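You operate a simulated robot arm through the tools that you are given. There is no shell and no other tool.

You run a simulated two-armed robot. Do the job below in one go: nothing can be reset, and whatever is moved stays where it is left.

JOB
Dose 20 ml of blue dye into the beaker of yellow water.
Fine: on the round mat, one press; park the nozzle arm and put the beaker back. Set down upright: what you pick out. Where these are worked on the way, their far stop is far enough and under half their travel is too little: nozzle arm.

The check looks at the end state, three seconds after you hand in, the way a careful person would. Anything else that was tipped, shoved, dropped, spilled or broken makes it a failure.

ROBOT AND FRAMES
Two 7-joint arms with fingered hands on one trunk that stands fixed in place. Base frame: the origin is at the foot of the trunk, x ahead of it, y to its left, z up. Readings come in cm, rad, newtons and seconds.
The left shoulder is at [4.1, 17.4, 112.4], the right one opposite. With the tool pointing down near the work surface each hand reaches from about 30 to 72 cm from the base axis, measured 20 degrees to its own side. Payload 3.8 kg a hand.
The TCP of each hand is the grasp point between the finger pads, 2.6 cm short of the fingertips. In the tool frame z runs along the fingers and y along their closing line. Largest opening 13.2 cm; the body of the gripper starts 7.3 cm behind the TCP. The gripper is a hand of 3 fingers: y runs from the thumb to the fingers, the wrist lies at [0, 0, -22.4] in the tool frame.
Orientation is told as [roll, pitch, yaw] about the base's x, y, z axes, in that order, counted from this pose: with the fingers straight down and closing along the base's y, the tool's x points along the base's -x, its y along +y and its z along -z.

CONTROLS
- The arms move only by the tool move_arm. It takes "left_deltas", "right_deltas" or both (then of equal length, played together; a hand with none holds still); each is a list of rows, each a list of 6 numbers: the turn, a rotation vector about the base's x, y, z in rad, then the shift along the base's x, y, z in mm. In form: [[wx, wy, wz, x, y, z], ...]. A call has 1 to 20 rows; each row shifts and turns the commanded pose from where the row before left it. A row lasts 0.2 s, in which the tool goes at most 5 cm and 0.15 rad; a call with a longer step from one row to the next is refused whole. Where a pose cannot be reached the arm comes as near as it can. A force on the tool above 40 N (or 10 N above the force at the start of the call, whichever is more), or a blocked arm, ends the call early, and 0.2 s more pass. In this call time passes only in rows, and 0.2 s behind the last. The reply holds the time, the measured pose of the TCP, the force on the tool along the base axes, the opening and the grip force, in the units named above and with some noise, with the torque about the TCP (base axes, N m) and any sound that the robot's microphone picked up.
- Cameras (640 x 400 px; columns grow to the right, rows downward): "scene" is now at [17.41, -1.99, 105.4]; the picture's right is [-0.37, -0.93, 0.00], its down [0.22, -0.09, -0.97] and it looks along [0.90, -0.36, 0.24] (base axes); focal length 214 px, centre (320, 200). "left" rides on the left gripper at [-6.2, 0.3, -9.2] in its tool frame; the picture's right is [-0.05, -1.00, 0.00], its down [0.83, -0.04, -0.56] and it looks along [0.55, -0.03, 0.83] (tool axes); focal length 230 px, centre (320, 200). "right" rides on the right gripper at [6.2, 0.3, -9.2] in its tool frame; the picture's right is [-0.05, 1.00, 0.00], its down [-0.83, -0.04, -0.56] and it looks along [-0.55, -0.03, 0.83] (tool axes); focal length 230 px, centre (320, 200). There is no depth. A picture from a camera that has moved, and an enlarged one, comes with that camera's place and axes in the base frame and with its lens. The place of the scene camera against the robot may be out by one fixed shift of up to 1.8 cm in any direction.
- camera(camera): a new picture of that camera. No time passes.
- move_column(by): slides the trunk up (or, below 0, down) by that many cm; the arms and the scene camera ride with it, the base frame stays. It gives what a move gives, with no picture.
- curl_fingers(finger1, finger2, thumb_bend, hand): sets how far each is bent, from 0 (flat) to 1 (curled in); at 0.3 the hand is open as for a grip, at 0.7 the pads meet at the TCP. One left out holds its place. A second passes; each finger stops where it meets its share of the squeeze, and holds until it gets a number again. It is the only way to open and close the hand. It gives what a move gives, with no picture; readings hold the bend of each and the force on the fingers (four entries, about 0 where the hand has none), thumb and palm.
- aim_head(pan, tilt): turns the head with the scene camera to pan (to the left, within 1.047 rad either way) and tilt (down, from -0.506 to 1.204), counted from straight ahead of the robot. It gives what a move gives.
- close_up(camera, box): a new picture of the part [left, top, right, bottom] of that camera's present view, enlarged. No time passes.
- finish_job(): hands the job in; it is judged then, once.

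Places have to be worked out from the pictures, the camera data and where the tool is seen. Open the grippers and draw the arms clear of the work before you hand the job in, unless the task says otherwise.

The tools are called after "Call:" by a JSON object that holds its "fn" and its "kwargs". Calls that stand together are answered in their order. move_arm: Moves the arms, as the interface text tells. Its arguments: {"type":"object","properties":{"left_deltas":{"type":"array"},"right_deltas":{"type":"array"}},"required":[]} The other tools are called the same way: move_column (by) slides the trunk up or down; curl_fingers (finger1, finger2, thumb_bend, hand) moves the fingers one by one; aim_head (pan, tilt) turns the head that bears the scene camera; camera (camera) takes a picture; close_up (camera, box) takes an enlarged picture of a part of a camera's view; finish_job () hands the job in.

At the start:

```text
time: 0.0
left_ee_pos: [42.68, 10.81, 127.42]
left_tool_rot: [0.002, 0.0, 0.001]
left_force: [-0.3, 0.3, -0.7]
left_torque: [0.0, -0.01, -0.03]
left_grip_width: 13.21
left_finger_force: 0.0
left_shape: jaw
left_bend: [0.3, 0.3, 0.3]
left_finger forces: [0.0, 0.1, 0.0, 0.1, 0.0, 0.0]
right_ee_pos: [37.39, -23.35, 129.45]
right_tool_rot: [0.001, 0.0, 0.001]
right_force: [-0.3, 0.8, -0.1]
right_torque: [0.04, 0.0, 0.01]
right_grip_width: 13.18
right_finger_force: 0.0
right_shape: jaw
right_bend: [0.3, 0.3, 0.3]
right_finger forces: [0.0, 0.0, 0.1, 0.0, 0.1, 0.0]
trunk travel left (down, up): [-42.7, 5.4]
head pan, tilt: [-0.379, -0.237]
```

scene: 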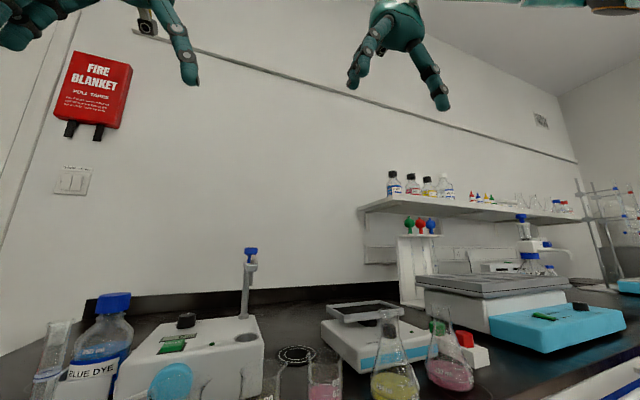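
right: 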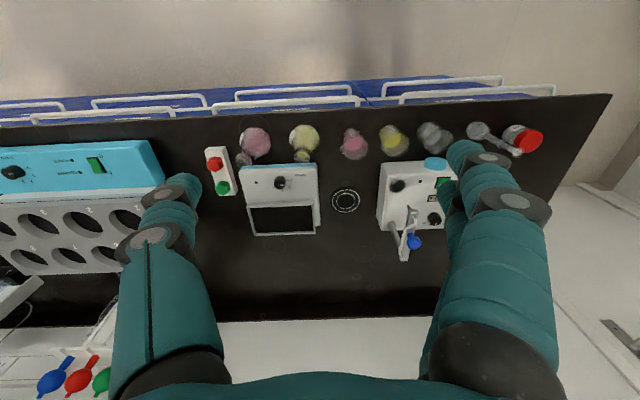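
left: 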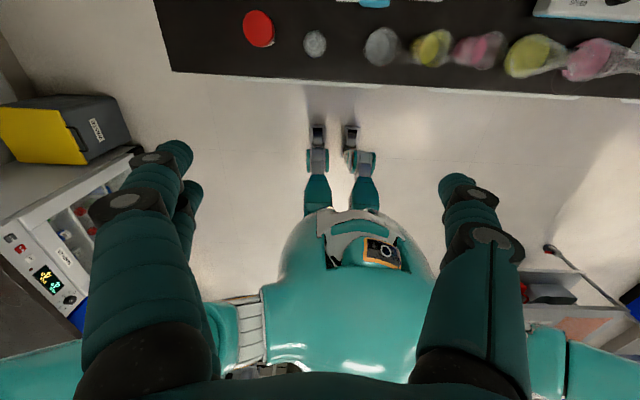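

The pictures show a bench with a row of vessels, a dispenser with a nozzle, and a round mat. I'll turn the head down to see the bench properly.

Call:
{"fn": "aim_head", "kwargs": {"pan": -0.1, "tilt": 0.6}}

```text
time: 1.2
left_ee_pos: [42.61, 10.82, 127.2]
left_tool_rot: [-0.001, 0.002, 0.002]
left_force: [-0.1, 0.6, 0.0]
left_torque: [0.04, 0.01, 0.02]
left_grip_width: 13.21
left_finger_force: 0.3
left_shape: jaw
left_bend: [0.3, 0.3, 0.3]
left_finger forces: [0.0, 0.0, 0.1, 0.1, 0.0, 0.0]
right_ee_pos: [37.26, -23.28, 129.53]
right_tool_rot: [0.001, 0.0, 0.0]
right_force: [0.2, 0.7, 0.1]
right_torque: [0.0, 0.01, -0.03]
right_grip_width: 13.21
right_finger_force: 0.0
right_shape: jaw
right_bend: [0.3, 0.3, 0.3]
right_finger forces: [0.1, 0.0, 0.0, 0.0, 0.0, 0.0]
trunk travel left (down, up): [-42.7, 5.4]
head pan, tilt: [-0.099, 0.6]
```

The head is now tilted down; I take a scene picture to see the bench.

Call:
{"fn": "camera", "kwargs": {"camera": "scene"}}

Call:
{"fn": "camera", "kwargs": {"camera": "right"}}

```text
taken
camera scene: at [18.63, 0.15, 97.84], right [-0.1, -1.0, 0.0], down [-0.56, 0.06, -0.83], along [0.82, -0.08, -0.56], focal length 214 px, centre (320, 200)
```

scene: 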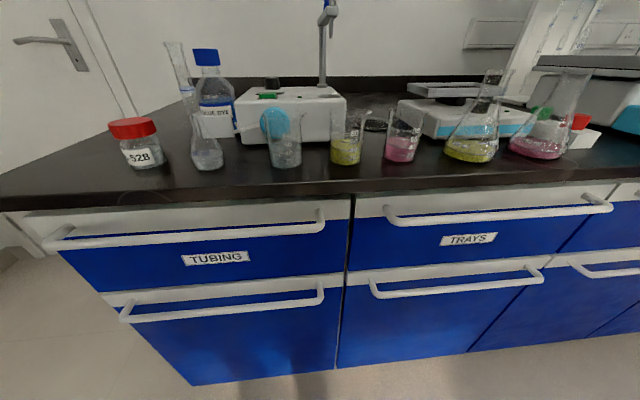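

```text
taken
camera right: at [31.05, -23.0, 138.71], right [0.05, 1.0, 0.0], down [0.83, -0.04, 0.56], along [0.55, -0.03, -0.83], focal length 230 px, centre (320, 200)
```

right: 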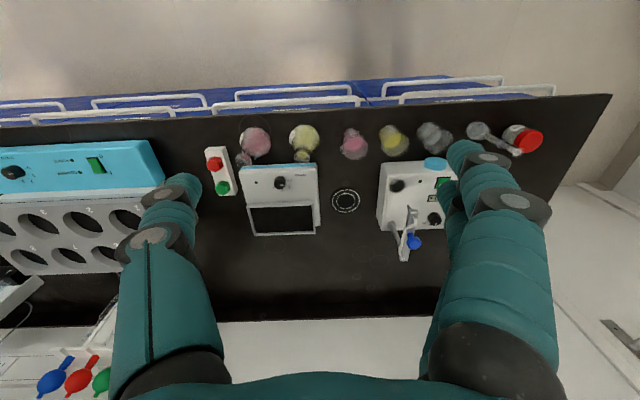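

The scene view shows a red-capped jar, a flask, a beaker with clear liquid, a beaker with yellow, one with pink, and two flasks. I zoom in for detail on the yellow beaker, dispenser and the mat.

Call:
{"fn": "close_up", "kwargs": {"camera": "scene", "box": [240, 60, 440, 185]}}

Call:
{"fn": "close_up", "kwargs": {"camera": "right", "box": [320, 100, 480, 280]}}

Call:
{"fn": "close_up", "kwargs": {"camera": "scene", "box": [90, 30, 290, 185]}}

```text
3.20 times, centred on (340, 122) of scene
camera zoom: at [18.63, 0.15, 97.84], right [-0.1, -1.0, 0.0], down [-0.56, 0.06, -0.83], along [0.82, -0.08, -0.56], focal length 686 px, centre (256, 448)
```

zoom: 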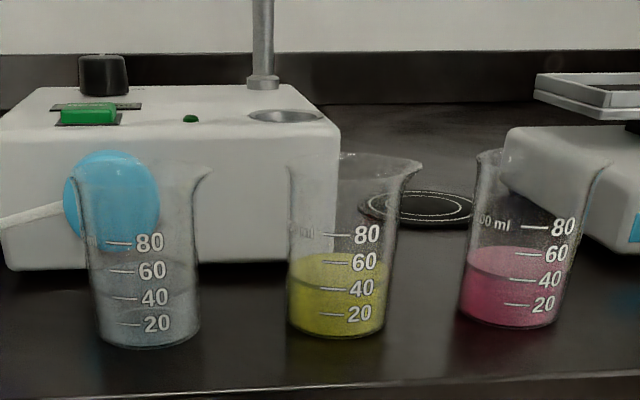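

```text
2.22 times, centred on (400, 190) of right
camera zoom: at [31.05, -23.0, 138.71], right [0.05, 1.0, 0.0], down [0.83, -0.04, 0.56], along [0.55, -0.03, -0.83], focal length 511 px, centre (142, 222)
```

zoom: 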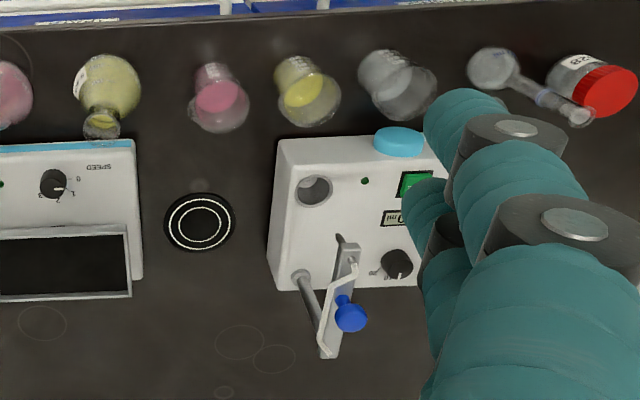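

```text
2.58 times, centred on (190, 108) of scene
camera zoom: at [18.63, 0.15, 97.84], right [-0.1, -1.0, 0.0], down [-0.56, 0.06, -0.83], along [0.82, -0.08, -0.56], focal length 554 px, centre (656, 439)
```

zoom: 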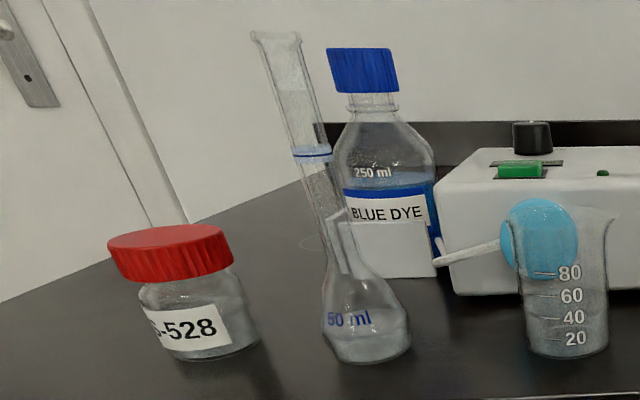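

The dispenser has a green rocker, a dial, a small display, a cyan button on its front and a post with an arm carrying a blue knob. I draw the left arm out to the left to clear the right camera's view.

Call:
{"fn": "move_arm", "kwargs": {"left_deltas": [[0, 0, 0, -20, 30, 0], [0, 0, 0, -20, 30, 0], [0, 0, 0, -20, 30, 0], [0, 0, 0, -10, 30, 0], [0, 0, 0, 0, 30, 0], [0, 0, 0, 0, 30, 0]]}}

```text
time: 2.6
left_ee_pos: [35.61, 28.97, 127.12]
left_tool_rot: [-0.003, -0.001, 0.0]
left_force: [0.4, 0.1, 0.7]
left_torque: [0.0, 0.02, 0.0]
left_grip_width: 13.18
left_finger_force: 0.0
left_shape: jaw
left_bend: [0.3, 0.3, 0.3]
left_finger forces: [0.0, 0.0, 0.0, 0.0, 0.0, 0.0]
right_ee_pos: [37.28, -23.17, 129.51]
right_tool_rot: [0.0, -0.002, -0.001]
right_force: [-0.2, -0.6, -0.2]
right_torque: [-0.01, 0.0, 0.01]
right_grip_width: 13.17
right_finger_force: 0.1
right_shape: jaw
right_bend: [0.3, 0.3, 0.3]
right_finger forces: [0.1, 0.0, 0.0, 0.0, 0.0, 0.0]
trunk travel left (down, up): [-42.7, 5.4]
head pan, tilt: [-0.099, 0.6]
```

The left arm is clear now; I take close-ups of the dispenser with the right camera.

Call:
{"fn": "close_up", "kwargs": {"camera": "right", "box": [360, 140, 480, 270]}}

Call:
{"fn": "camera", "kwargs": {"camera": "right"}}

Call:
{"fn": "camera", "kwargs": {"camera": "left"}}

```text
3.08 times, centred on (420, 205) of right
camera zoom: at [30.99, -22.93, 138.74], right [0.05, 1.0, 0.0], down [0.83, -0.04, 0.56], along [0.56, -0.03, -0.83], focal length 708 px, centre (12, 185)
```

zoom: 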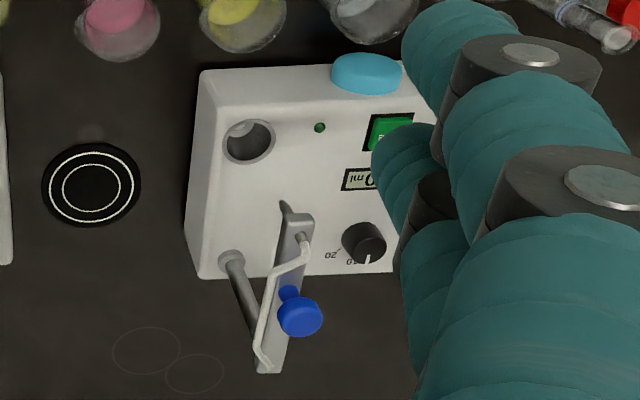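

```text
taken
camera right: at [30.99, -22.93, 138.74], right [0.05, 1.0, 0.0], down [0.83, -0.04, 0.56], along [0.56, -0.03, -0.83], focal length 230 px, centre (320, 200)
```

right: 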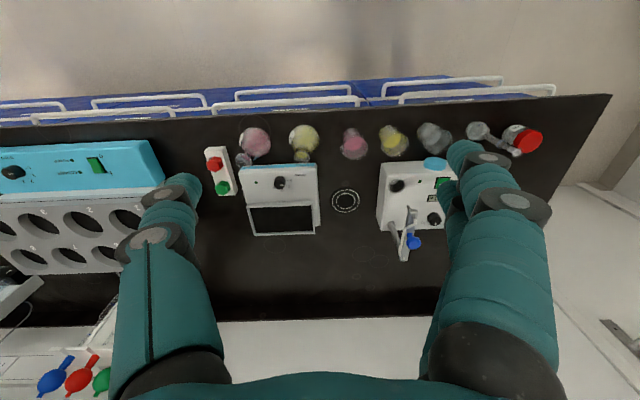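

```text
taken
camera left: at [41.63, 29.1, 136.47], right [0.05, -1.0, 0.0], down [-0.83, -0.04, 0.55], along [-0.55, -0.03, -0.83], focal length 230 px, centre (320, 200)
```

left: 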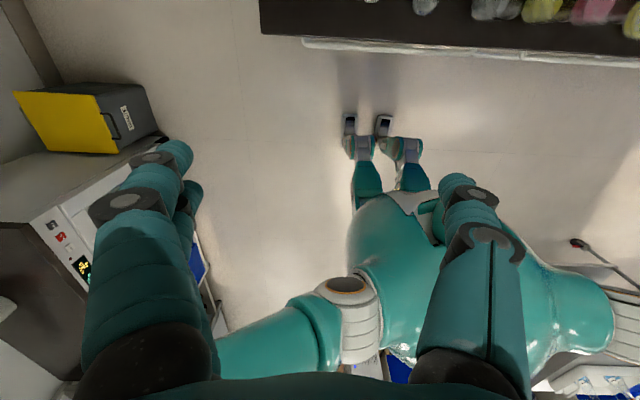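

The blobs in the right view are the right hand's own fingers. I move the right hand to the left and slightly lower so its camera centres on the dispenser.

Call:
{"fn": "move_arm", "kwargs": {"right_deltas": [[0, 0, 0, 0, 30, 0], [0, 0, 0, 0, 30, 0], [0, 0, 0, 0, 30, 0], [0, 0, 0, 0, 30, 0], [0, 0, 0, 0, 30, 0], [0, 0, 0, 0, 30, 0], [0, 0, 0, 0, 30, 0]]}}

Call:
{"fn": "camera", "kwargs": {"camera": "right"}}

Call:
{"fn": "close_up", "kwargs": {"camera": "right", "box": [240, 100, 420, 270]}}

```text
time: 4.2
left_ee_pos: [35.65, 28.88, 127.15]
left_tool_rot: [0.001, -0.002, 0.001]
left_force: [-0.1, 0.7, 0.2]
left_torque: [-0.02, 0.01, 0.0]
left_grip_width: 13.18
left_finger_force: 0.2
left_shape: jaw
left_bend: [0.3, 0.3, 0.3]
left_finger forces: [0.0, 0.0, 0.1, 0.1, 0.0, 0.1]
right_ee_pos: [37.29, -2.24, 129.43]
right_tool_rot: [0.001, -0.001, 0.001]
right_force: [0.4, 0.3, 0.4]
right_torque: [-0.02, -0.02, 0.02]
right_grip_width: 13.21
right_finger_force: 0.0
right_shape: jaw
right_bend: [0.3, 0.3, 0.3]
right_finger forces: [0.0, 0.0, 0.0, 0.0, 0.0, 0.0]
trunk travel left (down, up): [-42.7, 5.4]
head pan, tilt: [-0.099, 0.6]
```

```text
taken
camera right: at [31.05, -1.94, 138.75], right [0.05, 1.0, 0.0], down [0.83, -0.04, 0.56], along [0.55, -0.03, -0.83], focal length 230 px, centre (320, 200)
```

right: 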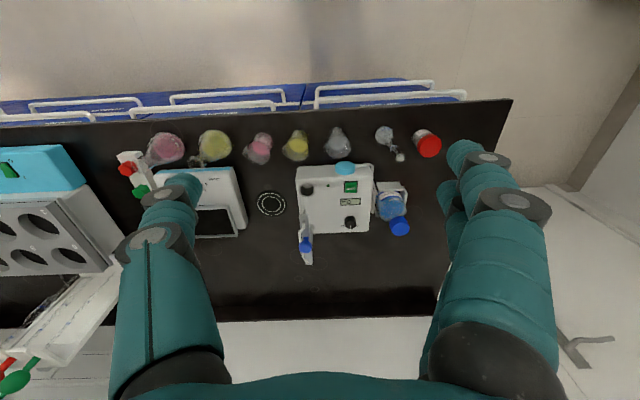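

```text
2.35 times, centred on (330, 185) of right
camera zoom: at [31.05, -1.94, 138.75], right [0.05, 1.0, 0.0], down [0.83, -0.04, 0.56], along [0.55, -0.03, -0.83], focal length 541 px, centre (296, 235)
```

zoom: 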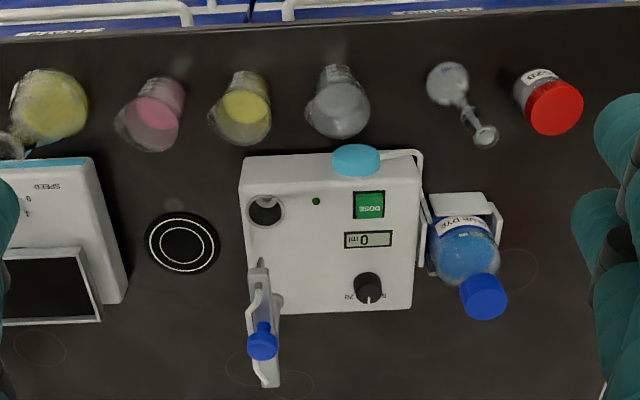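

The green rocker reads DOSE, the display "0 ml", and the dial has volume marks. I zoom in to read the dial.

Call:
{"fn": "close_up", "kwargs": {"camera": "right", "box": [295, 170, 380, 240]}}

Call:
{"fn": "close_up", "kwargs": {"camera": "right", "box": [330, 205, 370, 235]}}

```text
5.71 times, centred on (338, 205) of right
camera zoom: at [31.05, -1.94, 138.75], right [0.05, 1.0, 0.0], down [0.83, -0.04, 0.56], along [0.55, -0.03, -0.83], focal length 1315 px, centre (220, 171)
```

zoom: 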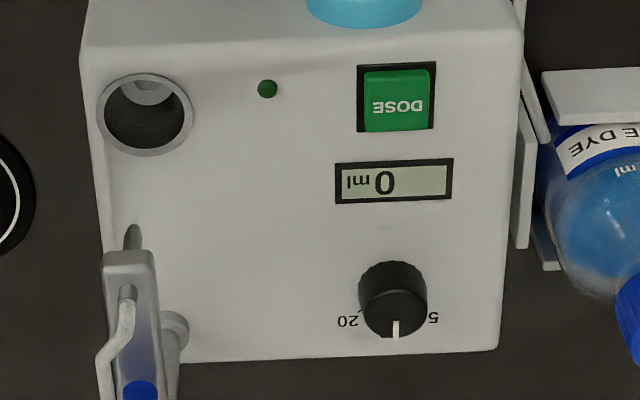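

```text
13.33 times, centred on (350, 220) of right
camera zoom: at [31.05, -1.94, 138.75], right [0.05, 1.0, 0.0], down [0.83, -0.04, 0.56], along [0.55, -0.03, -0.83], focal length 3068 px, centre (-80, -67)
```

zoom: 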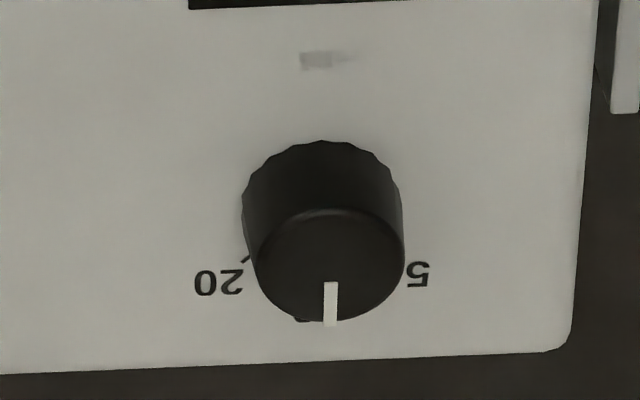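

The dial points at the middle mark (10 probably), with 20 on the right and 5 on the left. I look at the nozzle arm from the front by raising the head a little.

Call:
{"fn": "aim_head", "kwargs": {"pan": -0.1, "tilt": 0.3}}

Call:
{"fn": "camera", "kwargs": {"camera": "scene"}}

Call:
{"fn": "close_up", "kwargs": {"camera": "scene", "box": [240, 80, 400, 240]}}

```text
time: 5.0
left_ee_pos: [35.62, 28.85, 127.29]
left_tool_rot: [0.0, 0.0, 0.002]
left_force: [0.3, 0.4, -0.2]
left_torque: [-0.02, 0.0, 0.0]
left_grip_width: 13.19
left_finger_force: 0.1
left_shape: jaw
left_bend: [0.3, 0.3, 0.3]
left_finger forces: [0.1, 0.0, 0.0, 0.0, 0.0, 0.0]
right_ee_pos: [37.2, -2.48, 129.55]
right_tool_rot: [0.002, 0.0, 0.001]
right_force: [0.3, -0.4, 0.1]
right_torque: [-0.03, 0.0, 0.06]
right_grip_width: 13.2
right_finger_force: 0.0
right_shape: jaw
right_bend: [0.3, 0.3, 0.3]
right_finger forces: [0.0, 0.0, 0.0, 0.0, 0.1, 0.1]
trunk travel left (down, up): [-42.7, 5.4]
head pan, tilt: [-0.099, 0.3]
```

```text
taken
camera scene: at [19.12, 0.1, 100.57], right [-0.1, -1.0, 0.0], down [-0.29, 0.03, -0.96], along [0.95, -0.09, -0.3], focal length 214 px, centre (320, 200)
```

scene: 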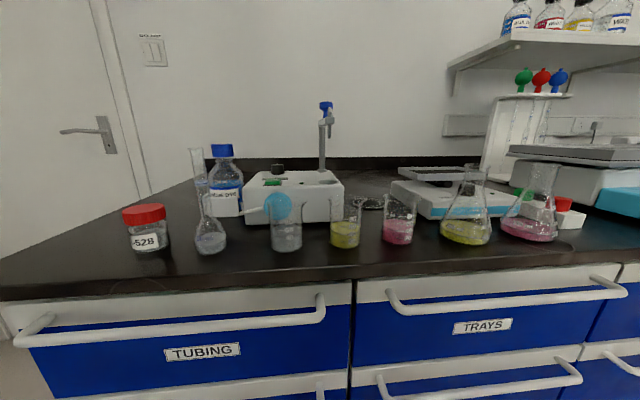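

```text
2.50 times, centred on (320, 160) of scene
camera zoom: at [19.12, 0.1, 100.57], right [-0.1, -1.0, 0.0], down [-0.29, 0.03, -0.96], along [0.95, -0.09, -0.3], focal length 536 px, centre (320, 300)
```

zoom: 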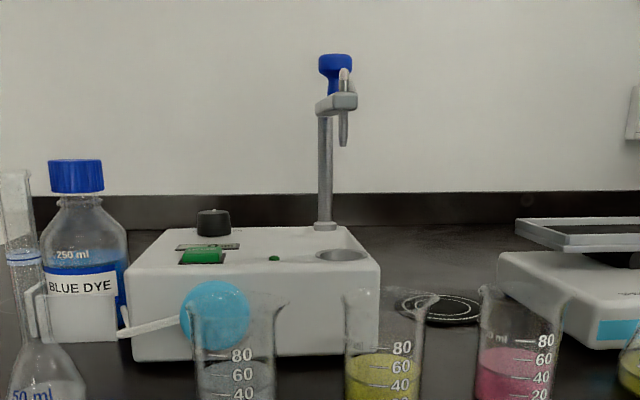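

I estimate the bench at z≈85, mat near (67,-18), drip cup near (58,-6.5), post near (70,-6), knob near (63,-6.5,105), dial near (67,3.6). I bring the right hand lower for closer, more accurate pictures.

Call:
{"fn": "move_arm", "kwargs": {"right_deltas": [[0, 0, 0, 20, 0, -30], [0, 0, 0, 20, 0, -30], [0, 0, 0, 20, 0, -30], [0, 0, 0, 20, 0, -30]]}}

Call:
{"fn": "camera", "kwargs": {"camera": "right"}}

Call:
{"fn": "close_up", "kwargs": {"camera": "right", "box": [240, 120, 420, 290]}}

```text
time: 6.0
left_ee_pos: [35.56, 28.83, 127.24]
left_tool_rot: [0.002, -0.001, 0.003]
left_force: [0.1, -0.6, -0.6]
left_torque: [0.01, -0.01, 0.02]
left_grip_width: 13.19
left_finger_force: 0.1
left_shape: jaw
left_bend: [0.3, 0.3, 0.3]
left_finger forces: [0.0, 0.0, 0.0, 0.0, 0.1, 0.0]
right_ee_pos: [45.18, -2.5, 117.2]
right_tool_rot: [0.002, 0.0, 0.0]
right_force: [-0.3, -0.3, 0.5]
right_torque: [-0.01, 0.02, 0.0]
right_grip_width: 13.19
right_finger_force: 0.0
right_shape: jaw
right_bend: [0.3, 0.3, 0.3]
right_finger forces: [0.0, 0.1, 0.0, 0.0, 0.1, 0.1]
trunk travel left (down, up): [-42.7, 5.4]
head pan, tilt: [-0.099, 0.3]
```

```text
taken
camera right: at [39.02, -2.29, 126.49], right [0.05, 1.0, 0.0], down [0.83, -0.04, 0.55], along [0.55, -0.03, -0.83], focal length 230 px, centre (320, 200)
```

right: 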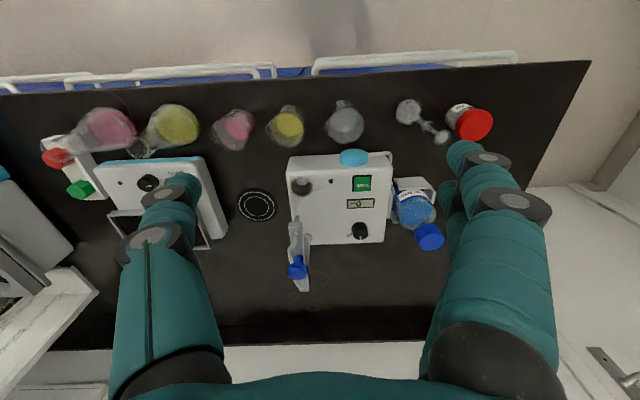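

```text
2.35 times, centred on (330, 205) of right
camera zoom: at [39.02, -2.29, 126.49], right [0.05, 1.0, 0.0], down [0.83, -0.04, 0.55], along [0.55, -0.03, -0.83], focal length 541 px, centre (296, 188)
```

zoom: 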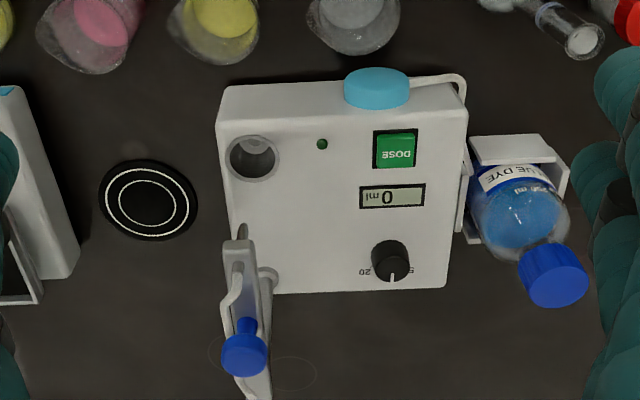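

The view is clearer now; I zoom on the dial, the nozzle arm and the yellow beaker to measure them.

Call:
{"fn": "close_up", "kwargs": {"camera": "right", "box": [340, 205, 388, 245]}}

Call:
{"fn": "close_up", "kwargs": {"camera": "right", "box": [270, 170, 350, 300]}}

Call:
{"fn": "close_up", "kwargs": {"camera": "right", "box": [200, 80, 380, 180]}}

```text
10.00 times, centred on (364, 225) of right
camera zoom: at [39.02, -2.29, 126.49], right [0.05, 1.0, 0.0], down [0.83, -0.04, 0.55], along [0.55, -0.03, -0.83], focal length 2301 px, centre (-120, -50)
```

zoom: 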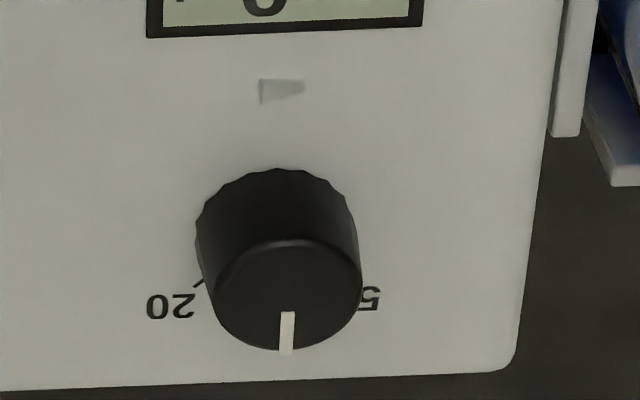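

```text
3.08 times, centred on (310, 235) of right
camera zoom: at [39.02, -2.29, 126.49], right [0.05, 1.0, 0.0], down [0.83, -0.04, 0.55], along [0.55, -0.03, -0.83], focal length 708 px, centre (351, 92)
```

zoom: 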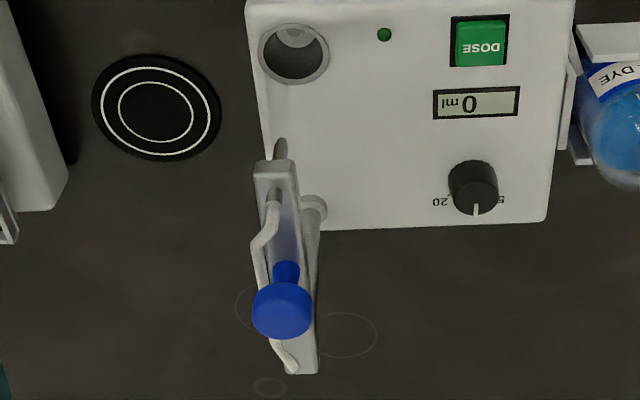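

```text
3.56 times, centred on (290, 130) of right
camera zoom: at [39.02, -2.29, 126.49], right [0.05, 1.0, 0.0], down [0.83, -0.04, 0.55], along [0.55, -0.03, -0.83], focal length 818 px, centre (427, 449)
```

zoom: 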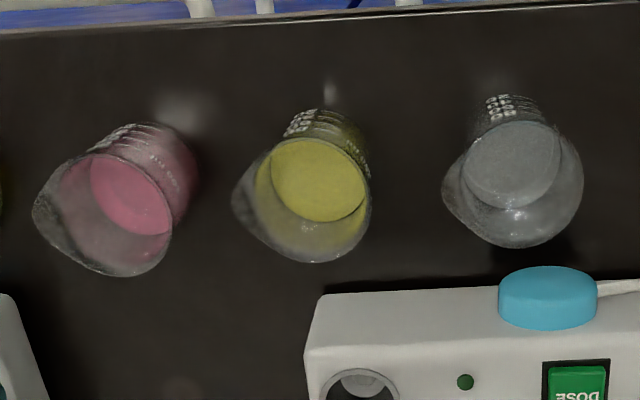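

I judge the dial at about (67.9, 3.8) with its base at z≈92.8 and top ≈95, and the 20 mark about 47° clockwise of its pointer. I withdraw the right hand to the right and half-close the left hand for the dial.

Call:
{"fn": "move_arm", "kwargs": {"right_deltas": [[0, 0, 0, -10, -35, 10], [0, 0, 0, -10, -35, 10], [0, 0, 0, -10, -35, 0], [0, 0, 0, 0, -35, 0], [0, 0, 0, 0, -35, 0]]}}

Call:
{"fn": "curl_fingers", "kwargs": {"hand": "left", "finger1": 0.5, "finger2": 0.5, "thumb_bend": 0.5}}

```text
time: 7.2
left_ee_pos: [35.6, 28.75, 127.35]
left_tool_rot: [0.0, -0.001, 0.001]
left_force: [-0.7, 0.9, -0.3]
left_torque: [0.03, -0.01, -0.03]
left_grip_width: 13.2
left_finger_force: 0.1
left_shape: jaw
left_bend: [0.3, 0.3, 0.3]
left_finger forces: [0.1, 0.1, 0.0, 0.0, 0.0, 0.0]
right_ee_pos: [42.3, -19.98, 119.53]
right_tool_rot: [0.002, -0.001, -0.001]
right_force: [0.8, -0.2, -0.5]
right_torque: [0.02, -0.01, 0.01]
right_grip_width: 13.2
right_finger_force: 0.1
right_shape: jaw
right_bend: [0.3, 0.3, 0.3]
right_finger forces: [0.0, 0.0, 0.0, 0.0, 0.0, 0.0]
trunk travel left (down, up): [-42.7, 5.4]
head pan, tilt: [-0.099, 0.3]
```

```text
time: 8.2
left_ee_pos: [35.63, 28.77, 127.18]
left_tool_rot: [-0.001, -0.002, 0.0]
left_force: [0.4, 0.0, -0.2]
left_torque: [0.01, 0.02, -0.02]
left_grip_width: 6.87
left_finger_force: 0.0
left_shape: fingers
left_bend: [0.5, 0.5, 0.5]
left_finger forces: [0.0, 0.0, 0.0, 0.0, 0.0, 0.0]
right_ee_pos: [42.22, -20.04, 119.45]
right_tool_rot: [0.002, -0.002, 0.0]
right_force: [-0.5, -0.4, 0.5]
right_torque: [-0.01, 0.02, -0.04]
right_grip_width: 13.2
right_finger_force: 0.0
right_shape: jaw
right_bend: [0.3, 0.3, 0.3]
right_finger forces: [0.0, 0.0, 0.0, 0.0, 0.0, 0.0]
trunk travel left (down, up): [-42.7, 5.4]
head pan, tilt: [-0.099, 0.3]
```

At bend 0.5 the opening is 6.9 cm. I look at the left camera to see the shape of the fingers, then move to a spot above the dial.

Call:
{"fn": "camera", "kwargs": {"camera": "left"}}

Call:
{"fn": "move_arm", "kwargs": {"left_deltas": [[0, 0, 0, 30, -20, -10], [0, 0, 0, 30, -20, -10], [0, 0, 0, 30, -20, -10], [0, 0, 0, 30, -20, -10], [0, 0, 0, 30, -20, -10], [0, 0, 0, 30, -30, -10], [0, 0, 0, 30, -30, -10], [0, 0, 0, 30, -30, -10], [0, 0, 0, 30, -20, -10]]}}

Call:
{"fn": "camera", "kwargs": {"camera": "left"}}

Call:
{"fn": "camera", "kwargs": {"camera": "right"}}

```text
taken
camera left: at [41.7, 29.01, 136.46], right [0.05, -1.0, 0.0], down [-0.83, -0.04, 0.56], along [-0.55, -0.03, -0.83], focal length 230 px, centre (320, 200)
```

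left: 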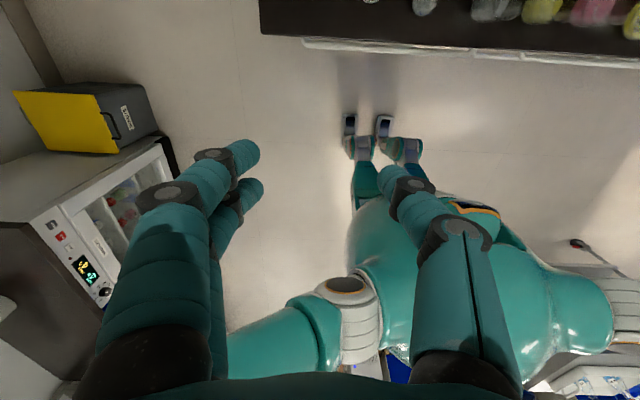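

```text
time: 10.2
left_ee_pos: [61.15, 8.38, 118.5]
left_tool_rot: [0.001, 0.0, 0.0]
left_force: [0.0, 0.5, 0.6]
left_torque: [-0.04, 0.03, -0.01]
left_grip_width: 6.81
left_finger_force: 0.1
left_shape: fingers
left_bend: [0.5, 0.5, 0.5]
left_finger forces: [0.0, 0.0, 0.0, 0.0, 0.0, 0.1]
left hand out of reach, approached as far as the arm can: row 9
right_ee_pos: [42.28, -19.86, 119.43]
right_tool_rot: [0.001, 0.0, 0.0]
right_force: [0.2, 0.3, -0.2]
right_torque: [-0.05, 0.0, -0.02]
right_grip_width: 13.21
right_finger_force: 0.1
right_shape: jaw
right_bend: [0.3, 0.3, 0.3]
right_finger forces: [0.0, 0.0, 0.0, 0.0, 0.0, 0.1]
trunk travel left (down, up): [-42.7, 5.4]
head pan, tilt: [-0.099, 0.3]
```

```text
taken
camera left: at [67.25, 8.62, 127.76], right [0.05, -1.0, 0.0], down [-0.83, -0.04, 0.55], along [-0.55, -0.03, -0.83], focal length 230 px, centre (320, 200)
```

left: 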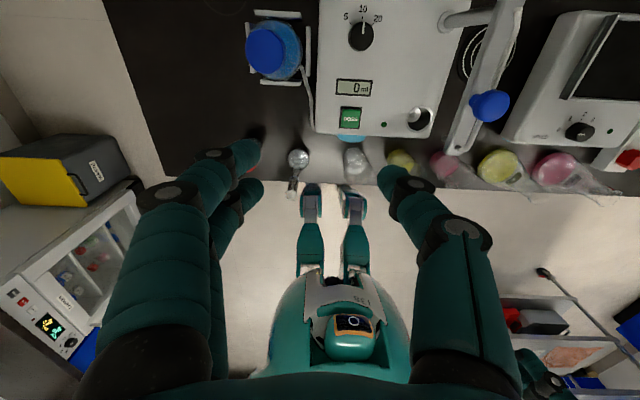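

```text
taken
camera right: at [36.0, -19.6, 128.71], right [0.05, 1.0, 0.0], down [0.83, -0.04, 0.56], along [0.55, -0.03, -0.83], focal length 230 px, centre (320, 200)
```

right: 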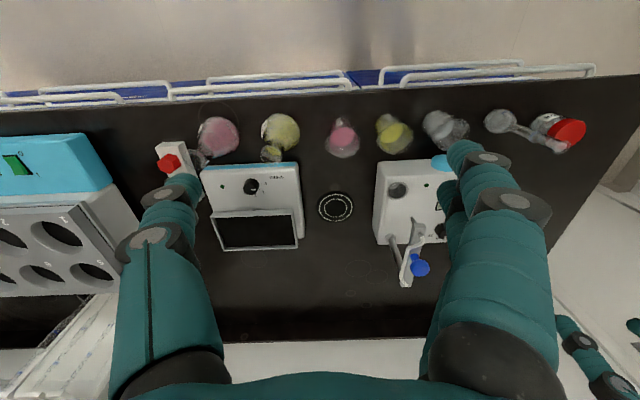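

The left camera gives a fine view of the dial with marks 5-10-20. The reach from shoulder to wrist is about 64.4 cm, so I'll have to tilt the hand forward; first a zoom to measure the dial.

Call:
{"fn": "close_up", "kwargs": {"camera": "left", "box": [320, 0, 420, 70]}}

Call:
{"fn": "close_up", "kwargs": {"camera": "left", "box": [300, 0, 540, 150]}}

```text
5.71 times, centred on (370, 35) of left
camera zoom: at [67.25, 8.62, 127.76], right [0.05, -1.0, 0.0], down [-0.83, -0.04, 0.55], along [-0.55, -0.03, -0.83], focal length 1315 px, centre (34, 1143)
```

zoom: 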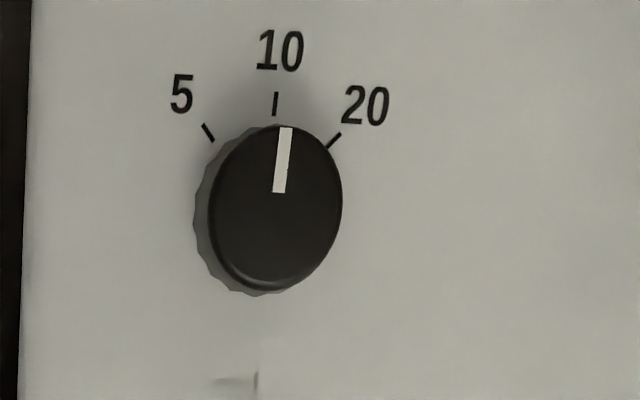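

```text
2.67 times, centred on (420, 75) of left
camera zoom: at [67.25, 8.62, 127.76], right [0.05, -1.0, 0.0], down [-0.83, -0.04, 0.55], along [-0.55, -0.03, -0.83], focal length 614 px, centre (53, 533)
```

zoom: 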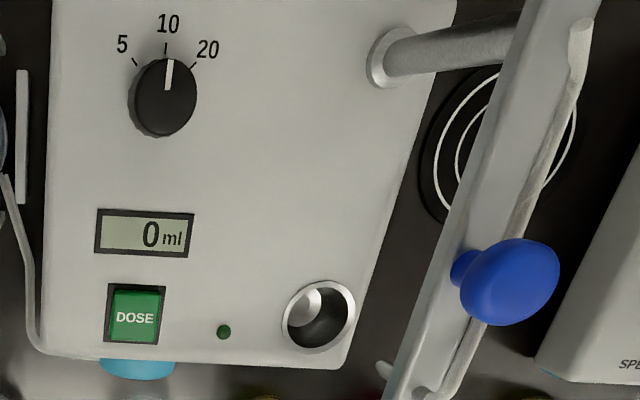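

The dial's ticks lie 45° apart; dial centre ≈(68.3, 3.7), top ≈95. I tilt the left hand forward by 0.25 rad, turn it +0.4 rad in yaw and come over the dial at a safe height.

Call:
{"fn": "move_arm", "kwargs": {"left_deltas": [[0, -0.125, 0, 0, -10, -25], [0, -0.125, 0, 10, -10, -25], [0, 0, 0.13, 20, -10, -25], [0, 0, 0.13, 20, -10, -20], [0, 0, 0.13, 10, 0, -20]]}}

Call:
{"fn": "camera", "kwargs": {"camera": "left"}}

```text
time: 11.4
left_ee_pos: [67.39, 4.61, 106.94]
left_tool_rot: [0.0, -0.249, 0.394]
left_force: [-0.2, 0.3, -0.6]
left_torque: [0.02, -0.03, -0.01]
left_grip_width: 6.79
left_finger_force: 0.1
left_shape: fingers
left_bend: [0.5, 0.5, 0.5]
left_finger forces: [0.1, 0.1, 0.1, 0.0, 0.1, 0.0]
right_ee_pos: [42.21, -19.84, 119.42]
right_tool_rot: [0.002, 0.001, 0.001]
right_force: [0.7, 0.4, -0.4]
right_torque: [0.01, 0.03, 0.05]
right_grip_width: 13.16
right_finger_force: 0.0
right_shape: jaw
right_bend: [0.3, 0.3, 0.3]
right_finger forces: [0.0, 0.0, 0.1, 0.1, 0.1, 0.0]
trunk travel left (down, up): [-42.7, 5.4]
head pan, tilt: [-0.099, 0.3]
```

```text
taken
camera left: at [70.54, 6.23, 117.34], right [0.43, -0.9, 0.01], down [-0.85, -0.4, 0.33], along [-0.29, -0.15, -0.94], focal length 230 px, centre (320, 200)
```

left: 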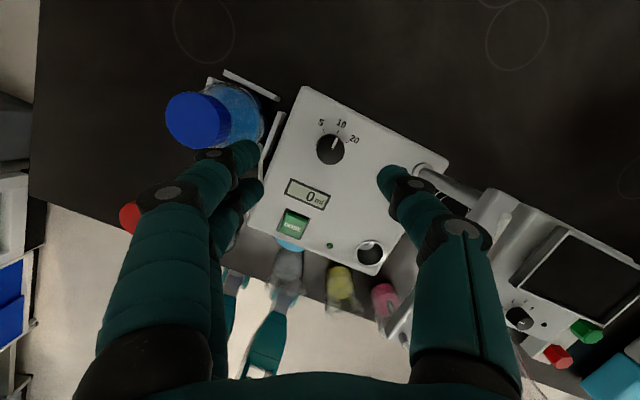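

The tilted hand is over the dial; I zoom in to place the dial relative to the grasp point.

Call:
{"fn": "close_up", "kwargs": {"camera": "left", "box": [280, 100, 400, 230]}}

```text
3.08 times, centred on (340, 165) of left
camera zoom: at [70.54, 6.23, 117.34], right [0.43, -0.9, 0.01], down [-0.85, -0.4, 0.33], along [-0.29, -0.15, -0.94], focal length 708 px, centre (258, 308)
```

zoom: 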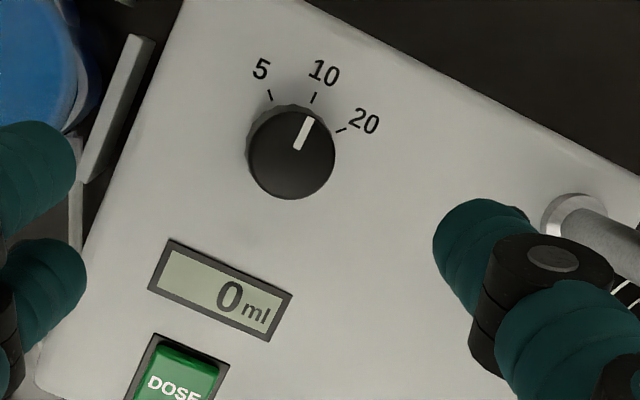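

Dial centre refined to (68.5, 3.75), diameter ≈2.8 cm, marks 45° apart. I descend to z≈98 over it and check.

Call:
{"fn": "move_arm", "kwargs": {"left_deltas": [[0, 0, 0, 6, -5, -25], [0, 0, 0, 5, -4, -25], [0, 0, 0, 0, 0, -20], [0, 0, 0, 0, 0, -15]]}}

Call:
{"fn": "camera", "kwargs": {"camera": "left"}}

Call:
{"fn": "camera", "kwargs": {"camera": "scene"}}

```text
time: 12.4
left_ee_pos: [68.3, 3.47, 98.39]
left_tool_rot: [0.0, -0.251, 0.392]
left_force: [-0.6, 0.6, -1.1]
left_torque: [-0.05, 0.0, 0.02]
left_grip_width: 6.81
left_finger_force: 0.0
left_shape: fingers
left_bend: [0.5, 0.5, 0.5]
left_finger forces: [0.0, 0.1, 0.0, 0.0, 0.1, 0.0]
right_ee_pos: [42.28, -19.94, 119.47]
right_tool_rot: [0.001, -0.001, 0.0]
right_force: [0.0, -0.5, -0.6]
right_torque: [0.0, -0.01, -0.04]
right_grip_width: 13.18
right_finger_force: 0.0
right_shape: jaw
right_bend: [0.3, 0.3, 0.3]
right_finger forces: [0.0, 0.0, 0.1, 0.0, 0.0, 0.0]
trunk travel left (down, up): [-42.7, 5.4]
head pan, tilt: [-0.099, 0.3]
```

```text
taken
camera left: at [71.54, 5.11, 108.92], right [0.43, -0.9, 0.01], down [-0.85, -0.4, 0.33], along [-0.3, -0.15, -0.94], focal length 230 px, centre (320, 200)
```

left: 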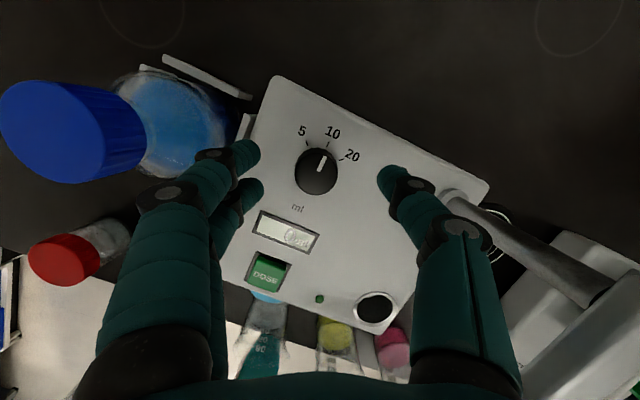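

```text
taken
camera scene: at [19.14, 0.1, 100.57], right [-0.1, -1.0, 0.0], down [-0.29, 0.03, -0.96], along [0.95, -0.09, -0.3], focal length 214 px, centre (320, 200)
```

scene: 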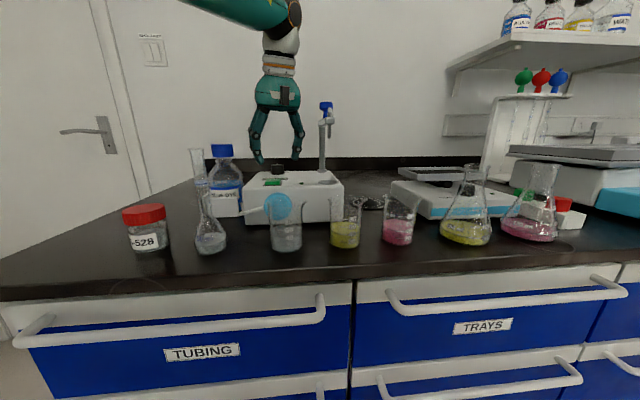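

The fingers straddle the dial evenly. I shift by a few mm and lower to z≈96.4.

Call:
{"fn": "move_arm", "kwargs": {"left_deltas": [[0, 0, 0, 4, 3, -7], [0, 0, 0, 0, 0, -7], [0, 0, 0, 0, 0, -6]]}}

Call:
{"fn": "close_up", "kwargs": {"camera": "scene", "box": [230, 120, 360, 210]}}

Call:
{"fn": "close_up", "kwargs": {"camera": "left", "box": [200, 90, 460, 260]}}

```text
time: 13.2
left_ee_pos: [68.73, 3.84, 96.5]
left_tool_rot: [0.0, -0.25, 0.393]
left_force: [-0.4, 1.3, -0.6]
left_torque: [-0.01, 0.0, -0.01]
left_grip_width: 6.78
left_finger_force: 0.1
left_shape: fingers
left_bend: [0.5, 0.5, 0.5]
left_finger forces: [0.0, 0.0, 0.0, 0.0, 0.0, 0.0]
right_ee_pos: [42.2, -20.02, 119.43]
right_tool_rot: [0.001, 0.001, -0.001]
right_force: [-0.1, -0.1, 0.0]
right_torque: [-0.01, 0.0, 0.01]
right_grip_width: 13.18
right_finger_force: 0.1
right_shape: jaw
right_bend: [0.3, 0.3, 0.3]
right_finger forces: [0.0, 0.1, 0.0, 0.1, 0.0, 0.0]
trunk travel left (down, up): [-42.7, 5.4]
head pan, tilt: [-0.099, 0.3]
```

```text
4.44 times, centred on (295, 165) of scene
camera zoom: at [19.13, 0.1, 100.58], right [-0.1, -1.0, 0.0], down [-0.29, 0.03, -0.96], along [0.95, -0.09, -0.3], focal length 953 px, centre (431, 356)
```

zoom: 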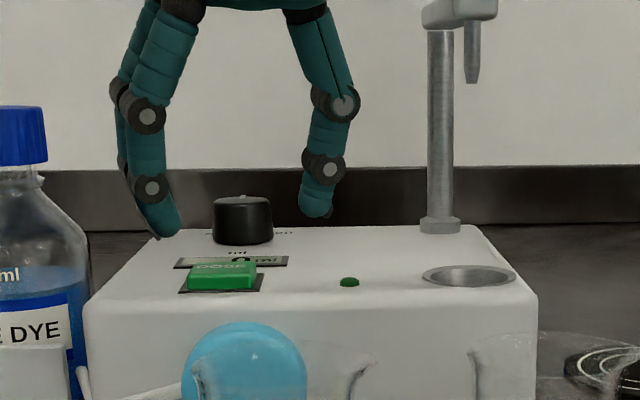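

```text
2.35 times, centred on (330, 175) of left
camera zoom: at [71.95, 5.43, 106.96], right [0.43, -0.9, 0.01], down [-0.85, -0.4, 0.33], along [-0.3, -0.15, -0.94], focal length 541 px, centre (296, 259)
```

zoom: 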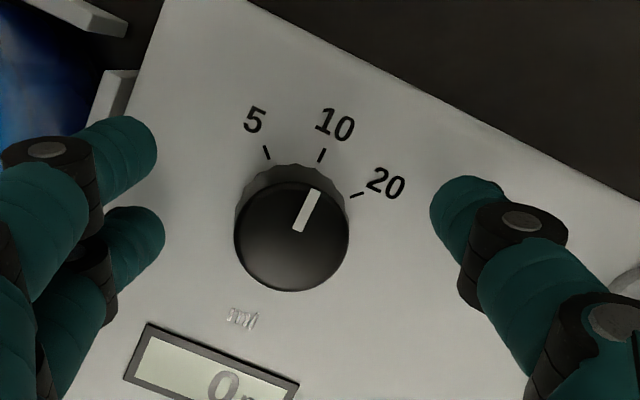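

The fingertips are just above the box top, straddling the dial. I close gently in steps.

Call:
{"fn": "curl_fingers", "kwargs": {"hand": "left", "finger1": 0.59, "finger2": 0.59, "thumb_bend": 0.59}}

Call:
{"fn": "close_up", "kwargs": {"camera": "scene", "box": [230, 120, 360, 210]}}

Call:
{"fn": "close_up", "kwargs": {"camera": "left", "box": [200, 90, 460, 260]}}

```text
time: 14.2
left_ee_pos: [68.78, 3.75, 96.57]
left_tool_rot: [-0.001, -0.25, 0.392]
left_force: [0.1, -0.1, -0.4]
left_torque: [0.0, 0.0, -0.01]
left_grip_width: 3.88
left_finger_force: 0.1
left_shape: fingers
left_bend: [0.59, 0.59, 0.59]
left_finger forces: [0.0, 0.1, 0.0, 0.1, 0.1, 0.0]
right_ee_pos: [42.23, -19.92, 119.53]
right_tool_rot: [0.004, 0.001, 0.0]
right_force: [0.2, 0.2, 0.1]
right_torque: [0.03, -0.02, 0.03]
right_grip_width: 13.19
right_finger_force: 0.1
right_shape: jaw
right_bend: [0.3, 0.3, 0.3]
right_finger forces: [0.0, 0.0, 0.2, 0.0, 0.0, 0.1]
trunk travel left (down, up): [-42.7, 5.4]
head pan, tilt: [-0.099, 0.3]
```

```text
4.44 times, centred on (295, 165) of scene
camera zoom: at [19.12, 0.1, 100.58], right [-0.1, -1.0, 0.0], down [-0.29, 0.03, -0.96], along [0.95, -0.09, -0.3], focal length 953 px, centre (431, 356)
```

zoom: 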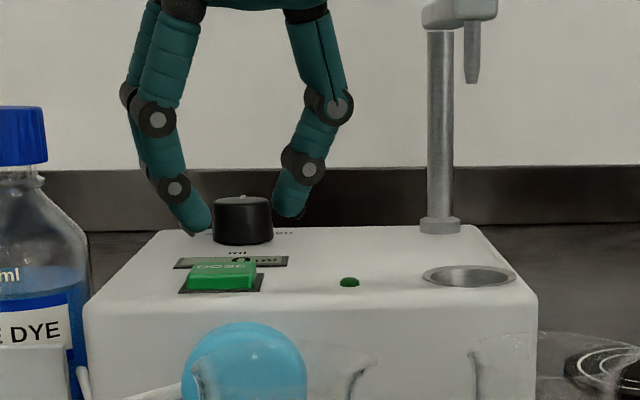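

```text
2.35 times, centred on (330, 175) of left
camera zoom: at [71.93, 5.41, 106.96], right [0.43, -0.9, 0.01], down [-0.85, -0.4, 0.33], along [-0.3, -0.15, -0.94], focal length 541 px, centre (296, 259)
```

zoom: 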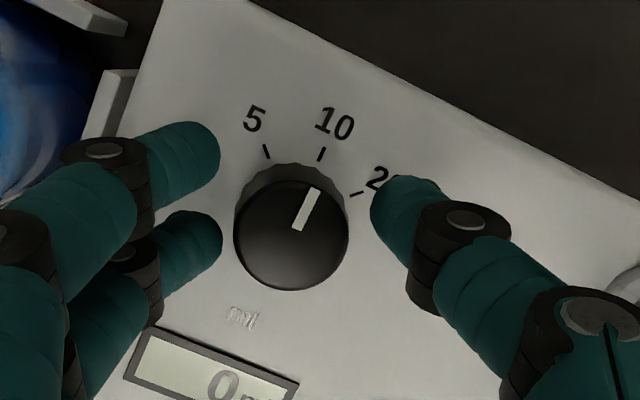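

The dial sits about 5 mm off the finger plane because of the tilt, so I shift -5 mm in x, -2 mm in y and lower 3 mm before gripping.

Call:
{"fn": "move_arm", "kwargs": {"left_deltas": [[0, 0, 0, -5, -2, -3]]}}

Call:
{"fn": "curl_fingers", "kwargs": {"hand": "left", "finger1": 0.63, "finger2": 0.63, "thumb_bend": 0.63}}

Call:
{"fn": "close_up", "kwargs": {"camera": "left", "box": [200, 90, 460, 260]}}

```text
time: 14.6
left_ee_pos: [68.36, 3.67, 96.32]
left_tool_rot: [0.001, -0.249, 0.392]
left_force: [-0.6, -0.6, 0.1]
left_torque: [0.02, -0.01, -0.01]
left_grip_width: 3.87
left_finger_force: 0.0
left_shape: fingers
left_bend: [0.59, 0.59, 0.59]
left_finger forces: [0.1, 0.0, 0.0, 0.0, 0.0, 0.0]
right_ee_pos: [42.32, -19.97, 119.47]
right_tool_rot: [0.002, 0.0, 0.001]
right_force: [0.3, -0.7, -0.6]
right_torque: [-0.02, 0.01, -0.01]
right_grip_width: 13.18
right_finger_force: 0.2
right_shape: jaw
right_bend: [0.3, 0.3, 0.3]
right_finger forces: [0.0, 0.0, 0.1, 0.0, 0.1, 0.0]
trunk travel left (down, up): [-42.7, 5.4]
head pan, tilt: [-0.099, 0.3]
```

```text
time: 15.6
left_ee_pos: [68.07, 3.57, 96.21]
left_tool_rot: [-0.001, -0.25, 0.39]
left_force: [-0.1, -0.3, 0.4]
left_torque: [0.0, 0.03, 0.02]
left_grip_width: 2.72
left_finger_force: 0.9
left_shape: fingers
left_bend: [0.63, 0.62, 0.63]
left_finger forces: [0.0, 0.6, 0.1, 0.0, 0.7, 0.0]
right_ee_pos: [42.35, -19.93, 119.55]
right_tool_rot: [0.001, -0.001, 0.0]
right_force: [0.1, 0.1, 0.2]
right_torque: [0.01, 0.01, -0.04]
right_grip_width: 13.17
right_finger_force: 0.1
right_shape: jaw
right_bend: [0.3, 0.3, 0.3]
right_finger forces: [0.1, 0.1, 0.0, 0.0, 0.1, 0.0]
trunk travel left (down, up): [-42.7, 5.4]
head pan, tilt: [-0.099, 0.3]
```

```text
2.35 times, centred on (330, 175) of left
camera zoom: at [71.45, 5.21, 106.69], right [0.43, -0.9, 0.01], down [-0.85, -0.4, 0.33], along [-0.3, -0.15, -0.94], focal length 541 px, centre (296, 259)
```

zoom: 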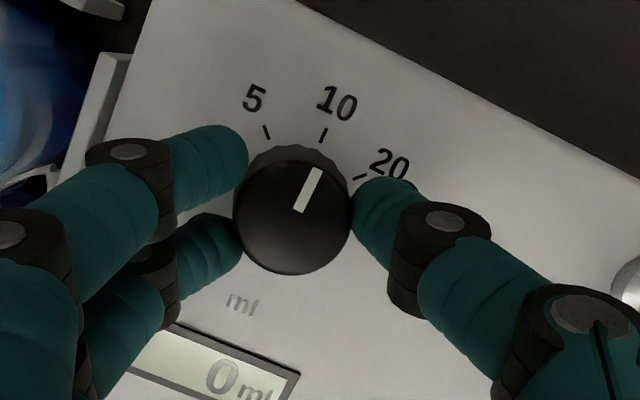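

Light contact is made with one finger and the thumb. I close a little more to get a firm grip on the dial.

Call:
{"fn": "curl_fingers", "kwargs": {"hand": "left", "finger1": 0.68, "finger2": 0.68, "thumb_bend": 0.68}}

Call:
{"fn": "close_up", "kwargs": {"camera": "left", "box": [200, 90, 460, 260]}}

```text
time: 16.6
left_ee_pos: [68.32, 3.56, 96.04]
left_tool_rot: [0.0, -0.249, 0.39]
left_force: [0.7, 0.7, -0.9]
left_torque: [-0.01, 0.0, 0.02]
left_grip_width: 2.31
left_finger_force: 6.5
left_shape: fingers
left_bend: [0.65, 0.63, 0.65]
left_finger forces: [2.5, 3.5, 0.1, 0.1, 5.8, 0.0]
right_ee_pos: [42.29, -19.97, 119.44]
right_tool_rot: [0.001, 0.0, 0.001]
right_force: [0.3, -0.9, 0.0]
right_torque: [-0.03, -0.01, -0.02]
right_grip_width: 13.2
right_finger_force: 0.0
right_shape: jaw
right_bend: [0.3, 0.3, 0.3]
right_finger forces: [0.0, 0.0, 0.1, 0.1, 0.0, 0.0]
trunk travel left (down, up): [-42.7, 5.4]
head pan, tilt: [-0.099, 0.3]
```

```text
2.35 times, centred on (330, 175) of left
camera zoom: at [71.46, 5.21, 106.67], right [0.43, -0.9, 0.01], down [-0.85, -0.4, 0.33], along [-0.3, -0.15, -0.94], focal length 541 px, centre (296, 259)
```

zoom: 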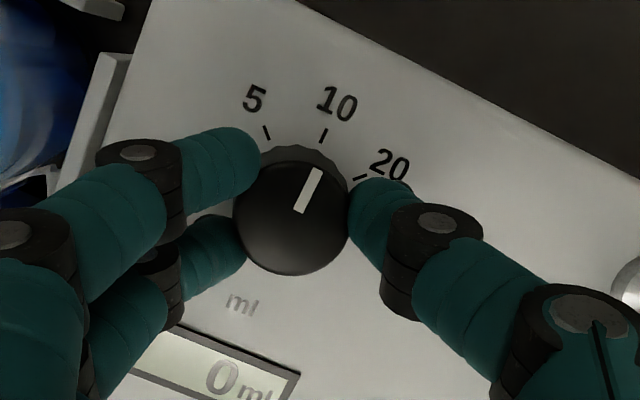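

All three fingers hold the dial (≈6 N). I turn it clockwise by 0.78 rad about its own axis.

Call:
{"fn": "move_arm", "kwargs": {"left_deltas": [[0, 0, -0.13, -0.2, 0.6, 0], [0, 0, -0.13, -0.1, 0.6, 0], [0, 0, -0.13, 0, 0.7, 0], [0, 0, -0.13, 0, 0.7, 0], [0, 0, -0.13, 0.1, 0.6, 0], [0, 0, -0.13, 0.2, 0.6, 0]]}}

Call:
{"fn": "close_up", "kwargs": {"camera": "left", "box": [200, 90, 460, 260]}}

```text
time: 18.0
left_ee_pos: [68.25, 3.91, 96.2]
left_tool_rot: [0.001, -0.251, -0.393]
left_force: [0.9, -3.2, -2.2]
left_torque: [-0.08, 0.03, 0.03]
left_grip_width: 2.34
left_finger_force: 6.0
left_shape: fingers
left_bend: [0.65, 0.64, 0.65]
left_finger forces: [1.8, 2.6, 0.0, 0.0, 7.6, 0.1]
right_ee_pos: [42.29, -19.99, 119.51]
right_tool_rot: [0.002, 0.0, 0.0]
right_force: [0.0, 0.0, 0.4]
right_torque: [-0.01, 0.0, -0.01]
right_grip_width: 13.18
right_finger_force: 0.1
right_shape: jaw
right_bend: [0.3, 0.3, 0.3]
right_finger forces: [0.0, 0.1, 0.0, 0.0, 0.0, 0.1]
trunk travel left (down, up): [-42.7, 5.4]
head pan, tilt: [-0.099, 0.3]
```

```text
2.35 times, centred on (330, 175) of left
camera zoom: at [71.68, 2.78, 106.7], right [-0.34, -0.94, 0.01], down [-0.89, 0.32, 0.33], along [-0.32, 0.1, -0.94], focal length 541 px, centre (296, 259)
```

zoom: 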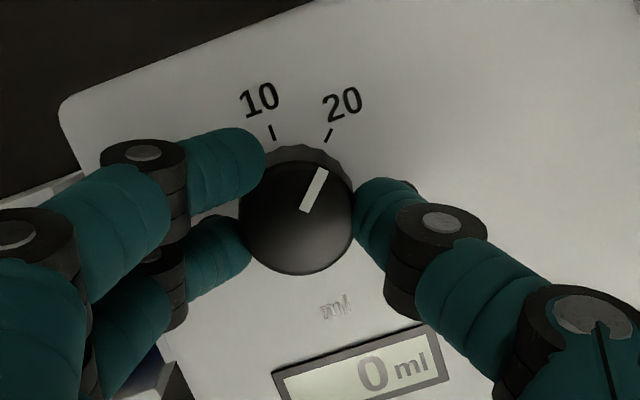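

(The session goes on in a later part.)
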